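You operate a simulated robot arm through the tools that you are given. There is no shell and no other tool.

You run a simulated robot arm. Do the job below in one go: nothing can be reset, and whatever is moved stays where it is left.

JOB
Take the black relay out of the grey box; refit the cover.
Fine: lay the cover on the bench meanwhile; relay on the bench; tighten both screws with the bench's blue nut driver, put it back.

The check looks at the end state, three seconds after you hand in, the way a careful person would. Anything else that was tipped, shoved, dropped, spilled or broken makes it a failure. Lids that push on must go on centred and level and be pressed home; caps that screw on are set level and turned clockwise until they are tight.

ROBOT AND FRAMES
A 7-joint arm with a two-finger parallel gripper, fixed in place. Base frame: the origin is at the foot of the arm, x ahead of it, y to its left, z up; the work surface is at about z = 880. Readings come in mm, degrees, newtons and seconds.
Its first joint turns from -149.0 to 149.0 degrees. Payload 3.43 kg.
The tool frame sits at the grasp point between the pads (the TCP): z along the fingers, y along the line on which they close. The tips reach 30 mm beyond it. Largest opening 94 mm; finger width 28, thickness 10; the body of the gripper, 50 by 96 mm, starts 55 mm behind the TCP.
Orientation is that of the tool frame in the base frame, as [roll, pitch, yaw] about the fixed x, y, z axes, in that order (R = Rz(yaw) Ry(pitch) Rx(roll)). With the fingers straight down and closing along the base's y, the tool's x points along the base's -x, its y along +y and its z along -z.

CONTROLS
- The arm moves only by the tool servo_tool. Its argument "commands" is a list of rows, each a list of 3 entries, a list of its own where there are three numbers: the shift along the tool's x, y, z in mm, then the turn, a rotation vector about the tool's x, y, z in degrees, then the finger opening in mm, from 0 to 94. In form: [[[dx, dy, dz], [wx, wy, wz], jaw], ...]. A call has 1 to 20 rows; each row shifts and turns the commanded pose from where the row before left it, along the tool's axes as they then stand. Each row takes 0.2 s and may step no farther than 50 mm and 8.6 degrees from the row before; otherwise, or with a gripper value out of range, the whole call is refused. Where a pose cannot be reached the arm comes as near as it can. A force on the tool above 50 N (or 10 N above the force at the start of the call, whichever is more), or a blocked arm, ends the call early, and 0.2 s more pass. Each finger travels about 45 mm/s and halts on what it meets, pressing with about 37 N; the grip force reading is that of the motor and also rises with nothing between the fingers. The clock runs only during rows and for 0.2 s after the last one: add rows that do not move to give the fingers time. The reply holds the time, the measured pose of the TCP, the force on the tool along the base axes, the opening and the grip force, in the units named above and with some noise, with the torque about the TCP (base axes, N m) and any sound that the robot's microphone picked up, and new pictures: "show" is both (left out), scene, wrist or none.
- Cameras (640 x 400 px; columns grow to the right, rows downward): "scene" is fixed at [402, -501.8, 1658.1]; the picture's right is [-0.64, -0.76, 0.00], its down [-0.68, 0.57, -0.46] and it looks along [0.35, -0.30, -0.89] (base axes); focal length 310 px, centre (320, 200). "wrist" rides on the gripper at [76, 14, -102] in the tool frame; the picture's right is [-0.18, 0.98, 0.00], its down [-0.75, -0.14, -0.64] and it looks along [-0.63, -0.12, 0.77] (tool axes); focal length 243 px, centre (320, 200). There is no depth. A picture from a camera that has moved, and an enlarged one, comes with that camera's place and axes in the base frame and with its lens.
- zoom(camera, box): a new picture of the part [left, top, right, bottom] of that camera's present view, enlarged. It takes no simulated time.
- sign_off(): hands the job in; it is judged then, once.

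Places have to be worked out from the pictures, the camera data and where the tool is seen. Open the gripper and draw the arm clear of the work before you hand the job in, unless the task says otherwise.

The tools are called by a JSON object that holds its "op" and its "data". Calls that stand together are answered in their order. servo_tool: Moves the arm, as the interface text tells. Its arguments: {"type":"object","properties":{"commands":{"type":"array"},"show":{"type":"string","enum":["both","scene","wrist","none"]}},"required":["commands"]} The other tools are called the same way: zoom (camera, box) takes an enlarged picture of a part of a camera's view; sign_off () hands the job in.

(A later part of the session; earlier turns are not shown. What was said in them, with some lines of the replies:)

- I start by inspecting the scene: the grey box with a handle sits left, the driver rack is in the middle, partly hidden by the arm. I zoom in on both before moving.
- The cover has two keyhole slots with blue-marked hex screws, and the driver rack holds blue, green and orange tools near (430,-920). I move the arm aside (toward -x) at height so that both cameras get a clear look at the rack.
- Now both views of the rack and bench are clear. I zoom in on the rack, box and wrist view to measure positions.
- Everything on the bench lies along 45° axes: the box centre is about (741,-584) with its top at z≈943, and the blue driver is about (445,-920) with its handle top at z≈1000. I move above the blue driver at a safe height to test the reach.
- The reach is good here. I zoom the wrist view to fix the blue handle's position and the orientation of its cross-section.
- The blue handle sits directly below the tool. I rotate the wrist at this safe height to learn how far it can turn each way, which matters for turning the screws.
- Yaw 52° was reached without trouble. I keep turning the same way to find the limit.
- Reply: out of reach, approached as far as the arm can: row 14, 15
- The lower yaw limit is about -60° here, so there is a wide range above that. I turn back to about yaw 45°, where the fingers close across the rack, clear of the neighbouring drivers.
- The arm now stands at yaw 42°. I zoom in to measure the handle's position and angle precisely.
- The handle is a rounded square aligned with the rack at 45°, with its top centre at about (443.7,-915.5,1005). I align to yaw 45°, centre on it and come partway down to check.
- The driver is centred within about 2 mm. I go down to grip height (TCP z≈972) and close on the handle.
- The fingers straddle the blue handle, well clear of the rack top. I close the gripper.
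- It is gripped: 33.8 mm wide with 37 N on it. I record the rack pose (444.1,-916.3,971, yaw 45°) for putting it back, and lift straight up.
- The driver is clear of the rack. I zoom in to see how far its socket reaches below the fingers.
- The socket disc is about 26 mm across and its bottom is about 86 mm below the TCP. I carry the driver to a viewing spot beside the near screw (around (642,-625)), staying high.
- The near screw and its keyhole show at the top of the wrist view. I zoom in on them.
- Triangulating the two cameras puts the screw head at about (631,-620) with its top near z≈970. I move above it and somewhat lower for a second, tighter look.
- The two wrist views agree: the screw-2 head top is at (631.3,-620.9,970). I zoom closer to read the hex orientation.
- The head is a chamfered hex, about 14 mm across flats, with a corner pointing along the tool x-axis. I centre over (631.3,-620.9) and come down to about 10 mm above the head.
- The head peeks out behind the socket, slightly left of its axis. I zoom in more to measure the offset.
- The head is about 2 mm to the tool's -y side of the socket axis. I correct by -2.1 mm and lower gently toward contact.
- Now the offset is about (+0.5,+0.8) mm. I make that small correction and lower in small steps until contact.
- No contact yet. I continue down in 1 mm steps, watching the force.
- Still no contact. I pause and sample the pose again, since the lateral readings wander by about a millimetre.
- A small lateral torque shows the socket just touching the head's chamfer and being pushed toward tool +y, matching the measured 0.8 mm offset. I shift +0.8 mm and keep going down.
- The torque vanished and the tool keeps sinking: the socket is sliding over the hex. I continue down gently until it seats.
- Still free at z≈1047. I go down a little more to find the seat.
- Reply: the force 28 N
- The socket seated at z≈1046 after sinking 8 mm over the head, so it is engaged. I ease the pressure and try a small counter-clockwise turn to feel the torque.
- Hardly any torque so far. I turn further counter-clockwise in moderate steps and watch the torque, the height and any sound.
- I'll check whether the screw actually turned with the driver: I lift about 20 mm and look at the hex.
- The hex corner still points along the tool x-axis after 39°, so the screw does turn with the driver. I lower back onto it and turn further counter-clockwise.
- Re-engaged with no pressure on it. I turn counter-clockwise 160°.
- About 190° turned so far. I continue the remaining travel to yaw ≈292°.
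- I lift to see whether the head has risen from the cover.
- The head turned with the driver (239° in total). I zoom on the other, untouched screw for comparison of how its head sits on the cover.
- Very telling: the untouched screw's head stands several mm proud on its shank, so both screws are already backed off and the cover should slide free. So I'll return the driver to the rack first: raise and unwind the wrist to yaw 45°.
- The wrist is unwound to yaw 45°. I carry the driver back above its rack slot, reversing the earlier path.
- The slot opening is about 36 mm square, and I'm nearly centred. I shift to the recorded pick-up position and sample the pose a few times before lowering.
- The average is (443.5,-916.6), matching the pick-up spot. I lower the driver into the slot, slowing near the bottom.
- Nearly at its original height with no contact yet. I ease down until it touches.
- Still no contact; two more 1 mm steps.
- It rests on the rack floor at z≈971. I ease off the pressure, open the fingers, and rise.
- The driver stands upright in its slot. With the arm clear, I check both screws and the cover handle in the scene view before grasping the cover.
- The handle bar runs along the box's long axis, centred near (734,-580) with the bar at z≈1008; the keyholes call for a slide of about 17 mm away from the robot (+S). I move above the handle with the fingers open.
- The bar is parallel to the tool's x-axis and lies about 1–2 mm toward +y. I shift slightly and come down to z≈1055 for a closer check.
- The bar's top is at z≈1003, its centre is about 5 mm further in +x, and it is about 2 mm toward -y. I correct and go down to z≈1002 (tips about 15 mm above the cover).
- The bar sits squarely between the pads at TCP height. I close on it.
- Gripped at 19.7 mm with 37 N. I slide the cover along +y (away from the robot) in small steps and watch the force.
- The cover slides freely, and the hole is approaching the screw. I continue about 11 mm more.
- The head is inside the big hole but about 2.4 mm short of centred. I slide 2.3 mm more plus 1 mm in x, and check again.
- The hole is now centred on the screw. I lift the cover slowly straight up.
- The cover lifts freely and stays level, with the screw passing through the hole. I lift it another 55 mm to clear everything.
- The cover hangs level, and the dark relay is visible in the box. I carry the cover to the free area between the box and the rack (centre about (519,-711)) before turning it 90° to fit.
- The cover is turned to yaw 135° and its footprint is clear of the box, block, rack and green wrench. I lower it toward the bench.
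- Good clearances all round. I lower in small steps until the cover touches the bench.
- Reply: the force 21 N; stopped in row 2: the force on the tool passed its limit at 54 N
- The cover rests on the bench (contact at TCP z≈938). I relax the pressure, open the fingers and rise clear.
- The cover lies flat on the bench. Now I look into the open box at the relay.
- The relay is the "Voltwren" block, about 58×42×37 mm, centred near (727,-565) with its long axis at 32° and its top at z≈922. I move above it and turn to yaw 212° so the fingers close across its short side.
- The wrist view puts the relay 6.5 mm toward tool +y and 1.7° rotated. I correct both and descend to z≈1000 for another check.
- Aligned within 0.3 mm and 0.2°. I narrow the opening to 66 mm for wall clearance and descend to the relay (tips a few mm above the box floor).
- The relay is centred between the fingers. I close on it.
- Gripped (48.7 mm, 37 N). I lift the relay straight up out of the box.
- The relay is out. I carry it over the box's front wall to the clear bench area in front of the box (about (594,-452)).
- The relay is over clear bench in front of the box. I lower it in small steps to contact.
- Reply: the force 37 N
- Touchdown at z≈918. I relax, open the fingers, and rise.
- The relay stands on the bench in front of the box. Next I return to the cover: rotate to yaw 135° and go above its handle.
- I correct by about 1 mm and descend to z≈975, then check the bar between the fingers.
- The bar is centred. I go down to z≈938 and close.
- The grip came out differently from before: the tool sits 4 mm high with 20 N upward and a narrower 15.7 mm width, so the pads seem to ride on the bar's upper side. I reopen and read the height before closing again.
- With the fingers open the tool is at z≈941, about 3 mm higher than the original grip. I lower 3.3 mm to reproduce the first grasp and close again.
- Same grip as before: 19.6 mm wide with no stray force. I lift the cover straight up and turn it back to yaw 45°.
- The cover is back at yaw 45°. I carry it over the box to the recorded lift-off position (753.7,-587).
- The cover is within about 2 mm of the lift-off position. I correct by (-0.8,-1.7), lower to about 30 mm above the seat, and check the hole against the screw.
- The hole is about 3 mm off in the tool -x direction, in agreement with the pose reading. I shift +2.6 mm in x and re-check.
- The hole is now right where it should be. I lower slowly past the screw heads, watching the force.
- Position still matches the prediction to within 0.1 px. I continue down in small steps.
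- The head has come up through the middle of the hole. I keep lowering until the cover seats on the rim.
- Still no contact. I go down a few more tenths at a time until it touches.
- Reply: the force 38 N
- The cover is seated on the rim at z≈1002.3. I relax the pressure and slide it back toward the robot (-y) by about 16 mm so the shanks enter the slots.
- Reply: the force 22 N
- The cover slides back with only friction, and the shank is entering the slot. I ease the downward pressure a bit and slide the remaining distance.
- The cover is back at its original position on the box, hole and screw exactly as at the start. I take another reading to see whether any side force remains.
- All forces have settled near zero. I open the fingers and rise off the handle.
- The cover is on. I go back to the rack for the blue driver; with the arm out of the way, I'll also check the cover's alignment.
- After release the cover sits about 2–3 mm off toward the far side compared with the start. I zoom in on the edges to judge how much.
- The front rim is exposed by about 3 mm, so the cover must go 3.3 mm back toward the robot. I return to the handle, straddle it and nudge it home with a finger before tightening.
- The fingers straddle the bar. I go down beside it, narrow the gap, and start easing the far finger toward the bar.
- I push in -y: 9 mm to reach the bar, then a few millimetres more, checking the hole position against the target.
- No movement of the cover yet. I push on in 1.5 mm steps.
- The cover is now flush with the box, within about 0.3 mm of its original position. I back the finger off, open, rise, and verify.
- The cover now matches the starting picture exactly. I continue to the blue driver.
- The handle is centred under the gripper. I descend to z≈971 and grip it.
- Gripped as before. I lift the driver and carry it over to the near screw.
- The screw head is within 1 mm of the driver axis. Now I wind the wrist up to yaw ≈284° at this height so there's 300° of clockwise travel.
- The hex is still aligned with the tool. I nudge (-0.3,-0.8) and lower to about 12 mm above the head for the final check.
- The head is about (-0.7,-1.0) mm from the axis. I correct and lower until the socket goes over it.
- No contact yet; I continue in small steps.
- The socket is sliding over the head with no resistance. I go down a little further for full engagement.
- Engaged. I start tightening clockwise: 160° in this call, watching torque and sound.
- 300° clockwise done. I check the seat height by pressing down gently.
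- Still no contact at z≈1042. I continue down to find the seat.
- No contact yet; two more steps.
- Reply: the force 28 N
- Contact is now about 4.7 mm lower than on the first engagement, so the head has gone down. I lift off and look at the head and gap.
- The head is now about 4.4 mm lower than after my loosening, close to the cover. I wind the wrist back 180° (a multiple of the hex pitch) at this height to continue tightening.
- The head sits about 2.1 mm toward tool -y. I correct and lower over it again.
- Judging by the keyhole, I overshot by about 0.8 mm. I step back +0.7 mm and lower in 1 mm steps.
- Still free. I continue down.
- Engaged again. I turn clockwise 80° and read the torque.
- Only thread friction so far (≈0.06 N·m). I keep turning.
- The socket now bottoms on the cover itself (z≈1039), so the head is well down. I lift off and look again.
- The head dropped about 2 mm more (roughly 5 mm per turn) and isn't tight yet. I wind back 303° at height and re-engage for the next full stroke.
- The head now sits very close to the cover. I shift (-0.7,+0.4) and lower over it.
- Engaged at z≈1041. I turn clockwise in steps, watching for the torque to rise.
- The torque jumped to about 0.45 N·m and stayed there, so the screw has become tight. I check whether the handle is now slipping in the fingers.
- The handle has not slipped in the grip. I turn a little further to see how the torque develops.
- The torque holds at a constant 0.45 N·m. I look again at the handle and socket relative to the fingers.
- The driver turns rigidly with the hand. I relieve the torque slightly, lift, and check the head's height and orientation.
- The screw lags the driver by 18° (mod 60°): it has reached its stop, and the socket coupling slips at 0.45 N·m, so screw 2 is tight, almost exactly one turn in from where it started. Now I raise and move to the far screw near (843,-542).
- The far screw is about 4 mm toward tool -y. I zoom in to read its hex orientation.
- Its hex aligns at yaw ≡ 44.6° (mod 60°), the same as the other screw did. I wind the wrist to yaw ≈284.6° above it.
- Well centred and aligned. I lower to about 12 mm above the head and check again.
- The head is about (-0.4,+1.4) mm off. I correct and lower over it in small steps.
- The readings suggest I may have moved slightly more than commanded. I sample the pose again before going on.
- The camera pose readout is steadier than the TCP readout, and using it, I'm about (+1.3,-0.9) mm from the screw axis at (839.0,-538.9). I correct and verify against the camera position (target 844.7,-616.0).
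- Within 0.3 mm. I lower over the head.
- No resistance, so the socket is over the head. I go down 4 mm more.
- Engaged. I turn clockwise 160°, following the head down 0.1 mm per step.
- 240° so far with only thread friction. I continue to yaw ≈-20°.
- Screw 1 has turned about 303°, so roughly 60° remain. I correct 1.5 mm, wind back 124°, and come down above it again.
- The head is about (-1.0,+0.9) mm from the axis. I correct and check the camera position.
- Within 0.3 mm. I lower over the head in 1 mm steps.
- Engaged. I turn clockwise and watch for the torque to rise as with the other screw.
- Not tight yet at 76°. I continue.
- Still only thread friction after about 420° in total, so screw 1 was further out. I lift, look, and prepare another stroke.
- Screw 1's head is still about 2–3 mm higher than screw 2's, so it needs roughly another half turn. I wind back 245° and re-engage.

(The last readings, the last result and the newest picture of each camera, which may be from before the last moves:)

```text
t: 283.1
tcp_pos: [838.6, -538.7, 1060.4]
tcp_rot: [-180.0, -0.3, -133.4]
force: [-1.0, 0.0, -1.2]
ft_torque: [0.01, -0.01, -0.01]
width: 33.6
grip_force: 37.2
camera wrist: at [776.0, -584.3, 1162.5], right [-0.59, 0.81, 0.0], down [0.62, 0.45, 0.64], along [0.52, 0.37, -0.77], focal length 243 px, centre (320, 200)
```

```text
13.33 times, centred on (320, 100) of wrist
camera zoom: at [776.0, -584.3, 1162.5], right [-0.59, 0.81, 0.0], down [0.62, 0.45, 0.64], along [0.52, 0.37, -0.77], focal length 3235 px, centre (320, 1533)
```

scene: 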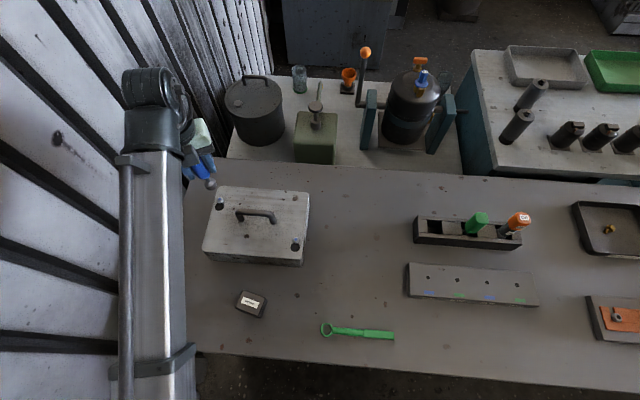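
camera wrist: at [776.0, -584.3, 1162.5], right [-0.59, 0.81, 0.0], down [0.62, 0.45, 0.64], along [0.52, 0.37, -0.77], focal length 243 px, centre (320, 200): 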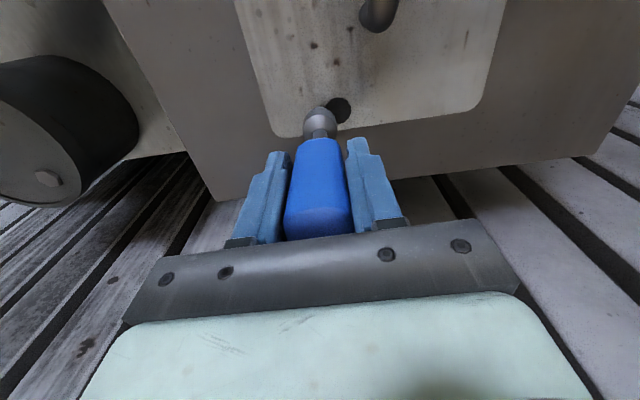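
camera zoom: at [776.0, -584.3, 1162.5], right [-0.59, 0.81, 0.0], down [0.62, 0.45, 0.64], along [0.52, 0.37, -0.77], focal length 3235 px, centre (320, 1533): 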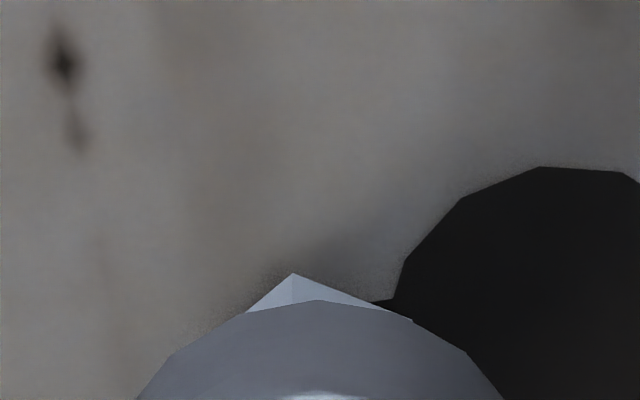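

Only (-0.2,-0.4) mm off. I correct and lower over the head.

{"op": "servo_tool", "data": {"commands": [[[-0.2, -0.4, 5], [0, 0, 0], 10], [[0, 0, 4], [0, 0, 0], 10], [[0, 0, 2], [0, 0, 0], 10], [[0, 0, 1], [0, 0, 0], 10], [[0, 0, 1], [0, 0, 0], 10], [[0, 0, 0], [0, 0, 0], 10]], "show": "none"}}

{"op": "servo_tool", "data": {"commands": [[[0, 0, 1], [0, 0, 0], 10], [[0, 0, 1], [0, 0, 0], 10], [[0, 0, 1], [0, 0, 0], 10], [[0, 0, 0], [0, 0, 0], 10]], "show": "none"}}

{"op": "servo_tool", "data": {"commands": [[[0, 0, 1], [0, 0, 0], 10], [[0, 0, 1], [0, 0, 0], 10], [[0, 0, 1], [0, 0, 0], 10], [[0, 0, 0], [0, 0, 0], 10]], "show": "wrist"}}

```text
t: 284.5
tcp_pos: [839.6, -540.5, 1045.4]
tcp_rot: [-179.8, -0.1, -133.4]
force: [-0.2, 0.5, -1.2]
ft_torque: [-0.01, 0.0, -0.02]
width: 33.9
grip_force: 37.1
```

```text
t: 285.5
tcp_pos: [838.3, -538.8, 1043.5]
tcp_rot: [-179.8, -0.2, -133.4]
force: [0.1, 0.1, -1.0]
ft_torque: [0.02, 0.0, -0.01]
width: 33.8
grip_force: 37.0
```

```text
t: 286.5
tcp_pos: [839.8, -538.5, 1040.1]
tcp_rot: [-179.8, -0.2, -133.4]
force: [-0.2, -0.8, -2.0]
ft_torque: [0.01, 0.02, -0.02]
width: 33.7
grip_force: 36.7
camera wrist: at [775.8, -584.8, 1142.2], right [-0.59, 0.81, 0.0], down [0.62, 0.45, 0.64], along [0.52, 0.37, -0.77], focal length 243 px, centre (320, 200)
```

wrist: 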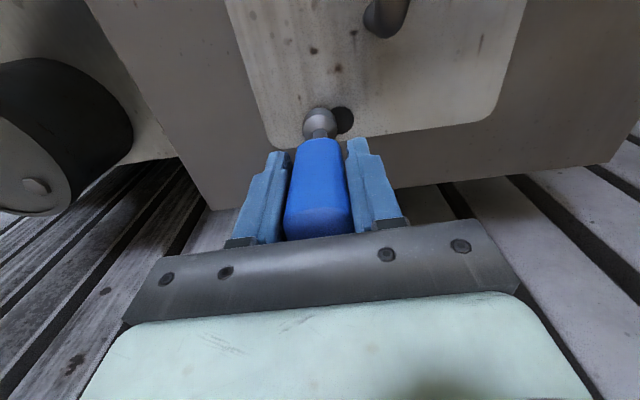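

Engaged at z≈1040. I turn clockwise in 48° chunks, reading the torque each time.

{"op": "servo_tool", "data": {"commands": [[[0, 0, 0], [0, 0, 8], 10], [[0, 0, 0], [0, 0, 8], 10], [[0, 0, 0], [0, 0, 8], 10], [[0, 0, 0], [0, 0, 8], 10], [[0, 0, 0], [0, 0, 8], 10], [[0, 0, 0], [0, 0, 8], 10]], "show": "none"}}

{"op": "servo_tool", "data": {"commands": [[[0, 0, 0], [0, 0, 8], 10], [[0, 0, 0], [0, 0, 8], 10], [[0, 0, 0], [0, 0, 8], 10], [[0, 0, 0], [0, 0, 8], 10], [[0, 0, 0], [0, 0, 8], 10], [[0, 0, 0], [0, 0, 8], 10]], "show": "none"}}

{"op": "servo_tool", "data": {"commands": [[[0, 0, 0], [0, 0, 8], 10], [[0, 0, 0], [0, 0, 8], 10], [[0, 0, 0], [0, 0, 8], 10], [[0, 0, 0], [0, 0, 8], 10], [[0, 0, 0], [0, 0, 8], 10], [[0, 0, 0], [0, 0, 8], 10]], "show": "none"}}

```text
t: 287.9
tcp_pos: [837.4, -539.1, 1040.4]
tcp_rot: [-179.7, -0.1, 178.4]
force: [0.0, -0.8, -0.7]
ft_torque: [0.01, 0.01, 0.07]
width: 33.6
grip_force: 37.1
```

```text
t: 289.3
tcp_pos: [838.3, -538.3, 1040.5]
tcp_rot: [-179.8, 0.2, 130.4]
force: [-0.3, -0.3, -1.5]
ft_torque: [0.0, -0.01, 0.06]
width: 33.6
grip_force: 37.2
```

```text
t: 290.7
tcp_pos: [839.5, -539.7, 1040.9]
tcp_rot: [-180.0, 0.2, 82.4]
force: [-0.6, 0.2, -0.7]
ft_torque: [0.03, 0.03, 0.32]
width: 33.9
grip_force: 36.9
```

The torque is climbing (0.32 N·m at 144°). I continue in small steps to the limit.

{"op": "servo_tool", "data": {"commands": [[[0, 0, 0], [0, 0, 4], 10], [[0, 0, 0], [0, 0, 4], 10], [[0, 0, 0], [0, 0, 0], 10]], "show": "none"}}

{"op": "servo_tool", "data": {"commands": [[[0, 0, 0], [0, 0, 4], 10], [[0, 0, 0], [0, 0, 4], 10], [[0, 0, 0], [0, 0, 0], 10]], "show": "none"}}

{"op": "servo_tool", "data": {"commands": [[[0, 0, 0], [0, 0, 4], 10], [[0, 0, 0], [0, 0, 4], 10], [[0, 0, 0], [0, 0, 0], 10]], "show": "none"}}

```text
t: 291.5
tcp_pos: [839.1, -539.6, 1040.5]
tcp_rot: [179.9, 0.3, 74.6]
force: [0.8, 0.3, -0.6]
ft_torque: [0.0, -0.02, 0.47]
width: 33.9
grip_force: 37.2
```

```text
t: 292.3
tcp_pos: [840.8, -539.0, 1041.1]
tcp_rot: [179.9, 0.2, 66.5]
force: [0.1, -0.5, -1.1]
ft_torque: [-0.03, 0.01, 0.43]
width: 33.8
grip_force: 37.0
```

```text
t: 293.1
tcp_pos: [839.4, -539.5, 1041.3]
tcp_rot: [179.9, 0.2, 58.6]
force: [-0.8, -0.6, -1.8]
ft_torque: [0.0, -0.03, 0.46]
width: 33.7
grip_force: 37.3
```

The torque has plateaued at 0.45 N·m, so screw 1 is tight too. I lift off and inspect both heads.

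{"op": "servo_tool", "data": {"commands": [[[0, 0, -5], [0, 0, 0], 10], [[0, 0, -10], [0, 0, 0], 10], [[0, 0, -20], [0, 0, 0], 10], [[0, 0, -20], [0, 0, 0], 10], [[0, 0, -20], [0, 0, 0], 10], [[0, 0, -30], [0, 0, 0], 10], [[0, 0, 0], [0, 0, 0], 10]], "show": "both"}}

{"op": "zoom", "data": {"camera": "wrist", "box": [290, 65, 350, 110]}}

{"op": "zoom", "data": {"camera": "scene", "box": [205, 185, 235, 215]}}

{"op": "zoom", "data": {"camera": "scene", "box": [280, 225, 316, 255]}}

```text
t: 294.7
tcp_pos: [839.0, -538.4, 1146.1]
tcp_rot: [179.9, 0.2, 58.6]
force: [1.0, -0.2, -0.1]
ft_torque: [-0.02, -0.01, 0.01]
width: 33.7
grip_force: 36.9
camera wrist: at [890.1, -480.2, 1247.2], right [0.74, -0.67, 0.0], down [-0.51, -0.57, 0.64], along [-0.43, -0.48, -0.76], focal length 243 px, centre (320, 200)
```

scene: 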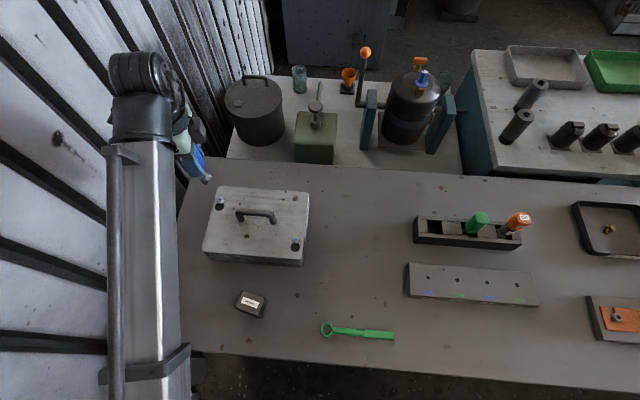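
wrist: 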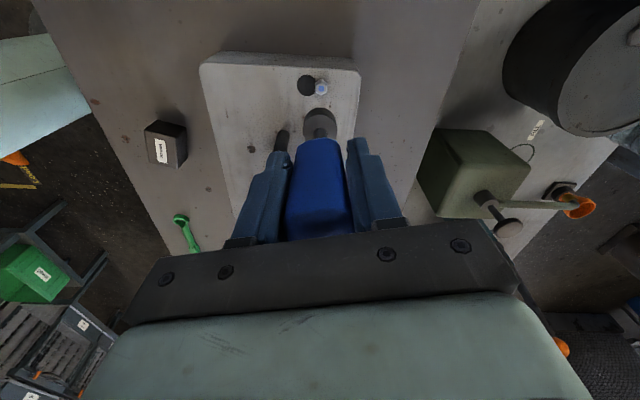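

```text
8.89 times, centred on (320, 88) of wrist
camera zoom: at [890.1, -480.2, 1247.2], right [0.74, -0.67, 0.0], down [-0.51, -0.57, 0.64], along [-0.43, -0.48, -0.76], focal length 2157 px, centre (320, 1200)
```

zoom: 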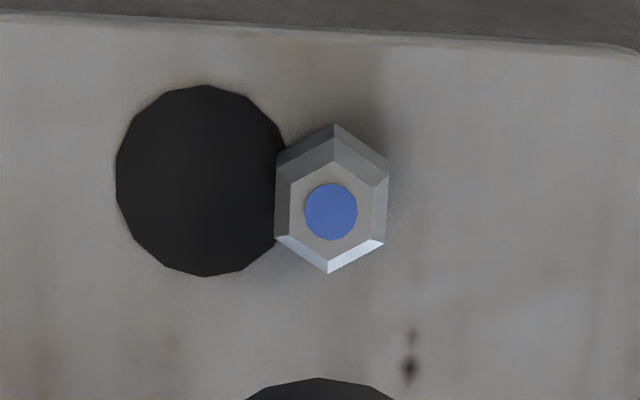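

```text
13.33 times, centred on (220, 200) of scene
camera zoom: at [402.0, -501.8, 1658.1], right [-0.64, -0.76, 0.0], down [-0.68, 0.57, -0.46], along [0.35, -0.3, -0.89], focal length 4136 px, centre (1653, 200)
```

zoom: 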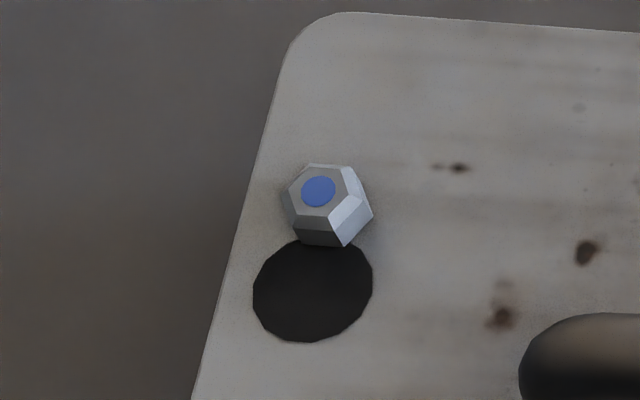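

```text
13.33 times, centred on (298, 240) of scene
camera zoom: at [402.0, -501.8, 1658.1], right [-0.64, -0.76, 0.0], down [-0.68, 0.57, -0.46], along [0.35, -0.3, -0.89], focal length 4136 px, centre (613, -333)
```

zoom: 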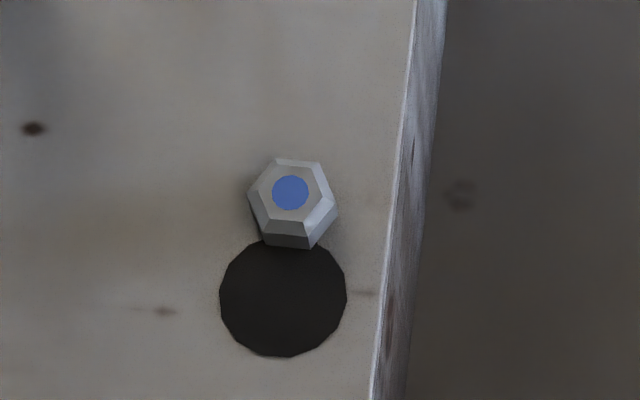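

Both heads are seated flat on the cover (their geometry now matches the 8.5 mm head height). I turn to yaw 45° and carry the driver back to the rack.

{"op": "servo_tool", "data": {"commands": [[[0, 0, 0], [0, 0, 6.8], 10], [[0, 0, 0], [0, 0, 6.8], 10], [[-42.2, -0.9, 0], [0, 0, 0], 10], [[-42.2, -0.9, 0], [0, 0, 0], 10], [[-42.2, -0.9, 0], [0, 0, 0], 10], [[-42.2, -0.9, 0], [0, 0, 0], 10], [[-42.2, -0.9, 0], [0, 0, 0], 10], [[-42.2, -0.9, 0], [0, 0, 0], 10], [[-42.2, -0.9, 0], [0, 0, 0], 10], [[-42.2, -0.9, 0], [0, 0, 0], 10], [[-42.2, -0.9, 0], [0, 0, 0], 10], [[-42.2, -0.9, 0], [0, 0, 0], 10], [[-42.2, -0.9, 0], [0, 0, 0], 10], [[-42.2, -0.9, 0], [0, 0, 0], 10], [[-42.2, -0.9, 0], [0, 0, 0], 10], [[0, 0, 35], [0, 0, 0], 10], [[0, 0, 0], [0, 0, 0], 10], [[0, 0, 0], [0, 0, 0], 10]], "show": "both"}}

{"op": "zoom", "data": {"camera": "wrist", "box": [260, 20, 380, 140]}}

```text
t: 298.5
tcp_pos: [443.3, -916.4, 1112.2]
tcp_rot: [179.8, 0.2, 45.0]
force: [-0.4, -0.9, -1.4]
ft_torque: [0.0, 0.0, 0.0]
width: 33.7
grip_force: 37.4
camera wrist: at [506.6, -874.0, 1214.3], right [0.56, -0.83, 0.0], down [-0.63, -0.43, 0.64], along [-0.53, -0.37, -0.77], focal length 243 px, centre (320, 200)
```

scene: 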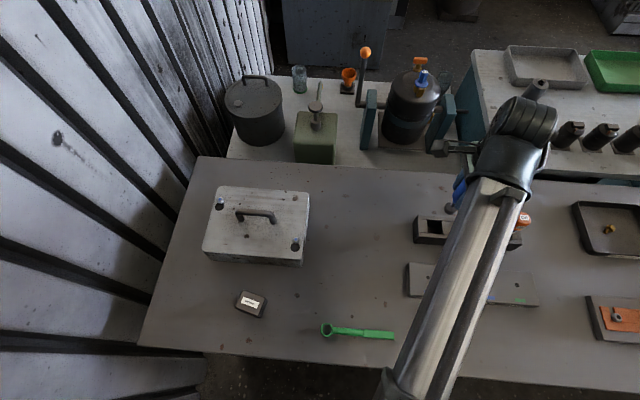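
wrist: 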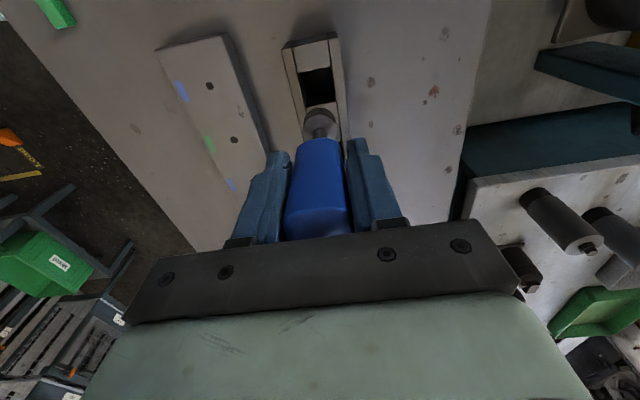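

```text
3.33 times, centred on (320, 80) of wrist
camera zoom: at [506.6, -874.0, 1214.3], right [0.56, -0.83, 0.0], down [-0.63, -0.43, 0.64], along [-0.53, -0.37, -0.77], focal length 809 px, centre (320, 600)
```

zoom: 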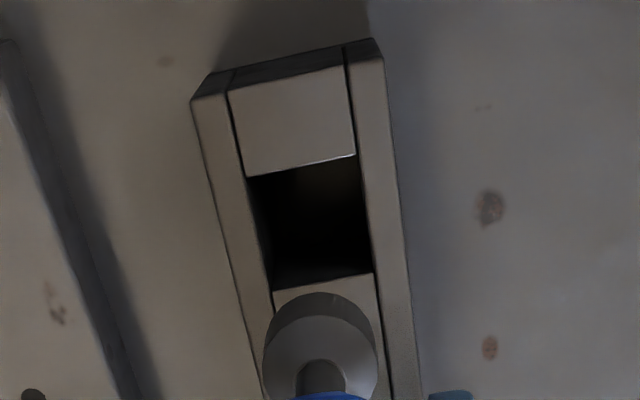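

The slot centre is about 2.9 mm toward tool -y. I shift -1.7 mm (near where the driver sat before) and lower it in.

{"op": "servo_tool", "data": {"commands": [[[0, -1.7, 20], [0, 0, 0], 10], [[0, 0, 25], [0, 0, 0], 10], [[0, 0, 20], [0, 0, 0], 10], [[0, 0, 0], [0, 0, 0], 10], [[0, 0, 0], [0, 0, 0], 10]], "show": "wrist"}}

{"op": "zoom", "data": {"camera": "wrist", "box": [260, 40, 380, 160]}}

```text
t: 299.7
tcp_pos: [441.6, -917.7, 1046.8]
tcp_rot: [179.9, 0.2, 45.0]
force: [-0.2, 0.7, -1.6]
ft_torque: [0.02, -0.01, 0.02]
width: 33.9
grip_force: 37.2
camera wrist: at [504.7, -873.9, 1149.0], right [0.56, -0.83, 0.0], down [-0.63, -0.43, 0.64], along [-0.53, -0.37, -0.77], focal length 243 px, centre (320, 200)
```

wrist: 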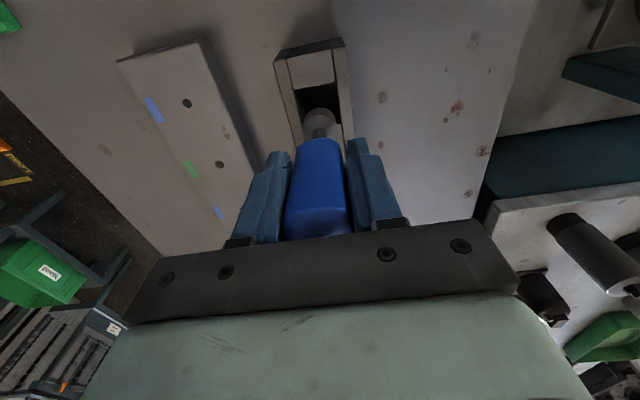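

```text
3.33 times, centred on (320, 100) of wrist
camera zoom: at [504.7, -873.9, 1149.0], right [0.56, -0.83, 0.0], down [-0.63, -0.43, 0.64], along [-0.53, -0.37, -0.77], focal length 809 px, centre (320, 533)
```

zoom: 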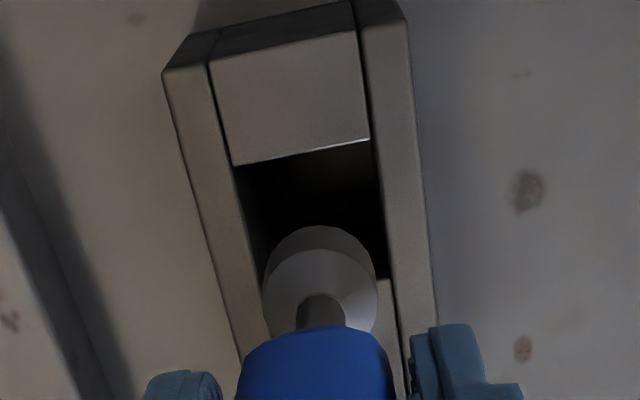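

Now the slot centre is at (+0.8,-1.4) mm; the socket has about 5 mm of clearance all round. I nudge (+0.5,-0.9) and lower it in.

{"op": "servo_tool", "data": {"commands": [[[0.5, -0.9, 15], [0, 0, 0], 10], [[0, 0, 15], [0, 0, 0], 10], [[0, 0, 15], [0, 0, 0], 10], [[0, 0, 12], [0, 0, 0], 10], [[0, 0, 9], [0, 0, 0], 10], [[0, 0, 6], [0, 0, 0], 10], [[0, 0, 0], [0, 0, 0], 10], [[0, 0, 0], [0, 0, 0], 10]], "show": "wrist"}}

```text
t: 301.5
tcp_pos: [440.3, -916.3, 973.5]
tcp_rot: [179.9, 0.2, 45.0]
force: [0.0, 0.0, -1.4]
ft_torque: [0.0, -0.01, -0.05]
width: 33.5
grip_force: 37.0
camera wrist: at [504.3, -872.4, 1075.9], right [0.56, -0.83, 0.0], down [-0.63, -0.43, 0.64], along [-0.53, -0.37, -0.77], focal length 243 px, centre (320, 200)
```

wrist: 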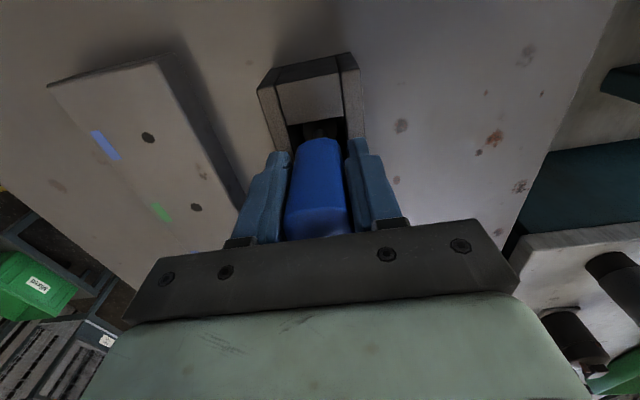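

No contact yet; I ease down to the floor of the rack in 1 mm steps.

{"op": "servo_tool", "data": {"commands": [[[0, 0, 1.5], [0, 0, 0], 10], [[0, 0, 1], [0, 0, 0], 10], [[0, 0, 0], [0, 0, 0], 10]], "show": "none"}}

{"op": "servo_tool", "data": {"commands": [[[0, 0, 1], [0, 0, 0], 10], [[0, 0, 0], [0, 0, 0], 10]], "show": "none"}}

{"op": "servo_tool", "data": {"commands": [[[0, 0, 1], [0, 0, 0], 10], [[0, 0, 0], [0, 0, 0], 10]], "show": "none"}}

{"op": "servo_tool", "data": {"commands": [[[0, 0, 1], [0, 0, 0], 10], [[0, 0, 0], [0, 0, 0], 10]], "show": "none"}}

```text
t: 302.3
tcp_pos: [440.6, -916.2, 970.6]
tcp_rot: [179.9, 0.2, 45.1]
force: [0.1, 0.5, -1.0]
ft_torque: [0.0, 0.02, 0.0]
width: 34.0
grip_force: 37.3
```

```text
t: 302.9
tcp_pos: [440.5, -915.4, 971.3]
tcp_rot: [179.8, 0.3, 45.0]
force: [-0.5, 0.2, -1.2]
ft_torque: [-0.01, 0.0, -0.01]
width: 34.0
grip_force: 36.8
```

```text
t: 303.5
tcp_pos: [442.0, -917.7, 969.7]
tcp_rot: [179.9, 0.2, 45.0]
force: [0.6, 0.0, -1.4]
ft_torque: [0.02, -0.02, 0.0]
width: 33.7
grip_force: 37.5
```

```text
t: 304.1
tcp_pos: [441.1, -917.2, 969.8]
tcp_rot: [179.7, 0.1, 45.1]
force: [0.6, 0.4, 1.6]
ft_torque: [0.11, -0.03, -0.03]
width: 33.9
grip_force: 37.1
```

It is touching the rack floor lightly. I open the fingers and rise straight up.

{"op": "servo_tool", "data": {"commands": [[[0, 0, 0.3], [0, 0, 0], 10], [[0, 0, 0], [0, 0, 0], 40], [[0, 0, 0], [0, 0, 0], 60], [[0, 0, 0], [0, 0, 0], 80], [[0, 0, 0], [0, 0, 0], 90], [[0, 0, 0], [0, 0, 0], 90], [[0, 0, -20], [0, 0, 0], 90], [[0, 0, -30], [0, 0, 0], 90], [[0, 0, -40], [0, 0, 0], 90], [[0, 0, -40], [0, 0, 0], 90], [[0, 0, -30], [0, 0, 0], 90], [[0, 0, 0], [0, 0, 0], 90]], "show": "both"}}

{"op": "zoom", "data": {"camera": "wrist", "box": [260, 20, 380, 140]}}

```text
t: 306.7
tcp_pos: [439.5, -917.3, 1128.5]
tcp_rot: [179.9, 0.3, 45.0]
force: [-0.2, 0.1, -0.3]
ft_torque: [-0.02, 0.0, -0.01]
width: 89.8
grip_force: 0.0
camera wrist: at [503.5, -872.8, 1230.1], right [0.56, -0.83, 0.0], down [-0.63, -0.43, 0.64], along [-0.53, -0.37, -0.77], focal length 243 px, centre (320, 200)
```

scene: 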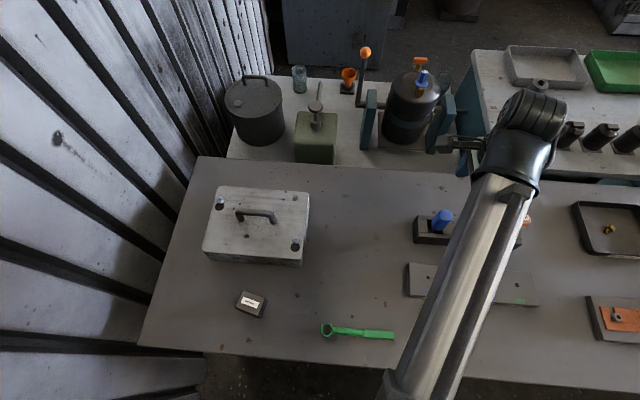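
wrist: 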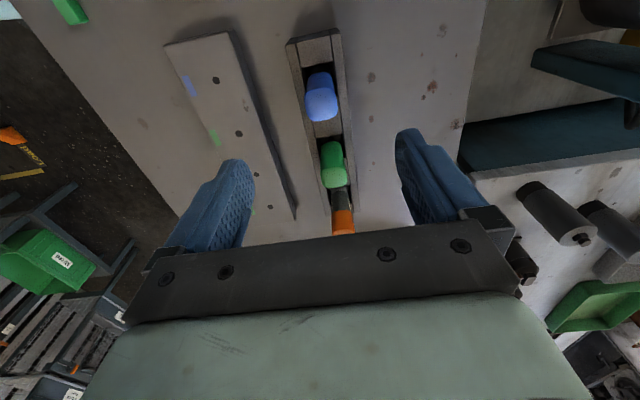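

```text
3.33 times, centred on (320, 80) of wrist
camera zoom: at [503.5, -872.8, 1230.1], right [0.56, -0.83, 0.0], down [-0.63, -0.43, 0.64], along [-0.53, -0.37, -0.77], focal length 809 px, centre (320, 600)
```

zoom: 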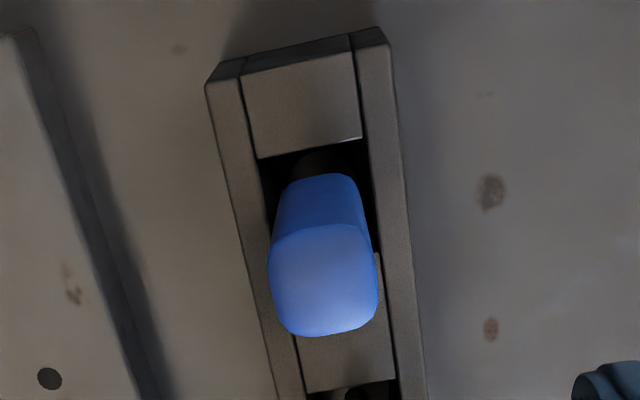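

The driver stands in its slot. I raise the arm and swing it clear so the whole bench can be inspected.

{"op": "servo_tool", "data": {"commands": [[[0, 0, -35], [0, 0, 0], 90], [[0, 0, -35], [0, 0, 0], 90], [[-24.4, -35, 0], [0, 0, 0], 90], [[-24.4, -35, 0], [0, 0, 0], 90], [[-24.4, -35, 0], [0, 0, 0], 90], [[-24.4, -35, 0], [0, 0, 0], 90], [[-24.4, -35, 0], [0, 0, 0], 90], [[0, 0, 0], [0, 0, 0], 90], [[0, 0, 0], [0, 0, 0], 90]], "show": "both"}}

{"op": "zoom", "data": {"camera": "scene", "box": [190, 175, 320, 275]}}

{"op": "zoom", "data": {"camera": "scene", "box": [400, 195, 540, 310]}}

{"op": "zoom", "data": {"camera": "scene", "box": [220, 270, 410, 350]}}

```text
t: 308.7
tcp_pos: [232.8, -876.4, 1199.6]
tcp_rot: [179.9, 0.3, 45.0]
force: [0.3, 0.7, -0.1]
ft_torque: [-0.02, 0.01, 0.01]
width: 89.7
grip_force: 0.1
camera wrist: at [295.7, -832.7, 1300.3], right [0.56, -0.83, 0.0], down [-0.63, -0.43, 0.64], along [-0.53, -0.37, -0.77], focal length 243 px, centre (320, 200)
```

scene: 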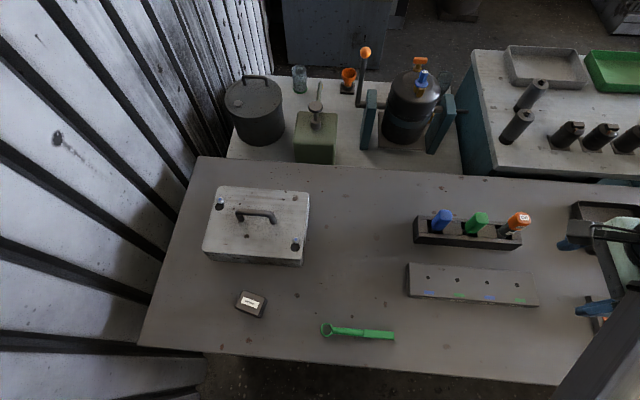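
wrist: 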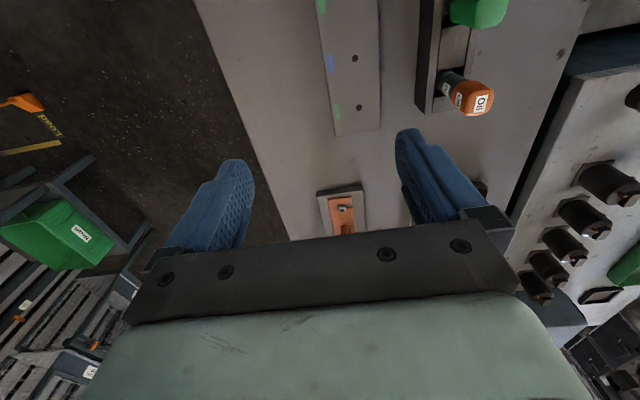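

```text
4.00 times, centred on (255, 225) of scene
camera zoom: at [402.0, -501.8, 1658.1], right [-0.64, -0.76, 0.0], down [-0.68, 0.57, -0.46], along [0.35, -0.3, -0.89], focal length 1241 px, centre (580, 100)
```

zoom: 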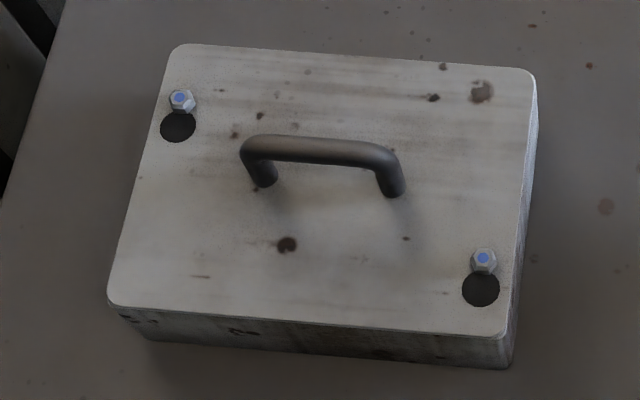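

```text
3.48 times, centred on (470, 252) of scene
camera zoom: at [402.0, -501.8, 1658.1], right [-0.64, -0.76, 0.0], down [-0.68, 0.57, -0.46], along [0.35, -0.3, -0.89], focal length 1079 px, centre (-202, 17)
```

zoom: 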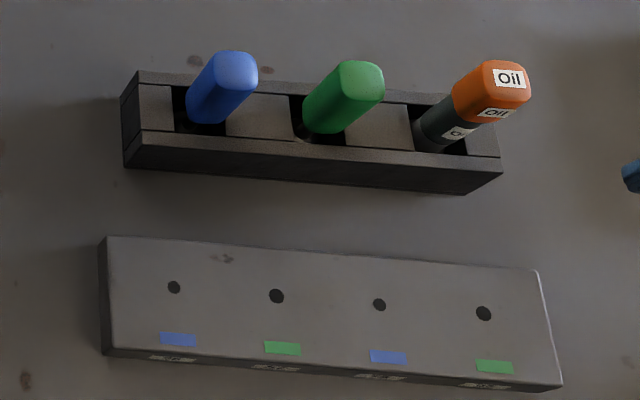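

```text
3.37 times, centred on (315, 310) of scene
camera zoom: at [402.0, -501.8, 1658.1], right [-0.64, -0.76, 0.0], down [-0.68, 0.57, -0.46], along [0.35, -0.3, -0.89], focal length 1045 px, centre (337, -170)
```

zoom: 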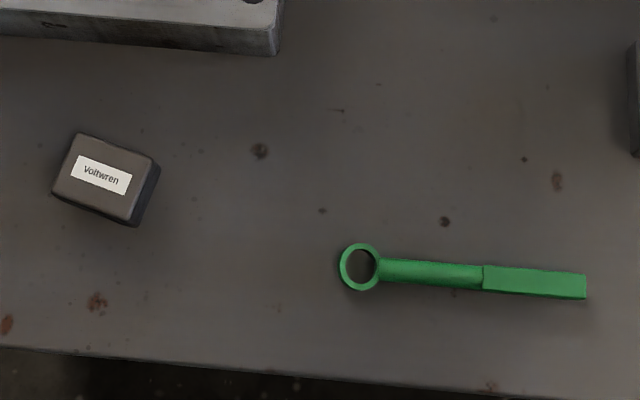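

Everything is in its final state:
- The cover is flush and in its original position, with both screw heads seated tight.
- The relay stands on the bench.
- The blue driver is upright in its rack slot.
- The green wrench and the other tools are where they were.
- The gripper is open and the arm is clear.

I hand the job in.

{"op": "sign_off", "data": {}}

```text
The job is handed in.
```

I took the black relay out of the grey box and refitted the cover. The job is handed in; I haven't seen the result of the check.

- **Relay:** it stands upright on the bench in front of the box.
- **Cover:** it sits flush on the box. After I first let go it was about 3 mm off, so I nudged it back before tightening. In the final picture it matches its starting position.
- **Screws:** I tightened both with the blue nut driver until the socket slipped at about 0.45 N·m. In the last close-up views both heads sit flat on the cover. Both were already loose at the start. I first backed the near one out about two-thirds of a turn, which turned out not to be needed.
- **Driver:** it is back upright in its rack slot.
- **Everything else:** the other tools and the green wrench look untouched. The gripper is open and the arm is clear of the work.
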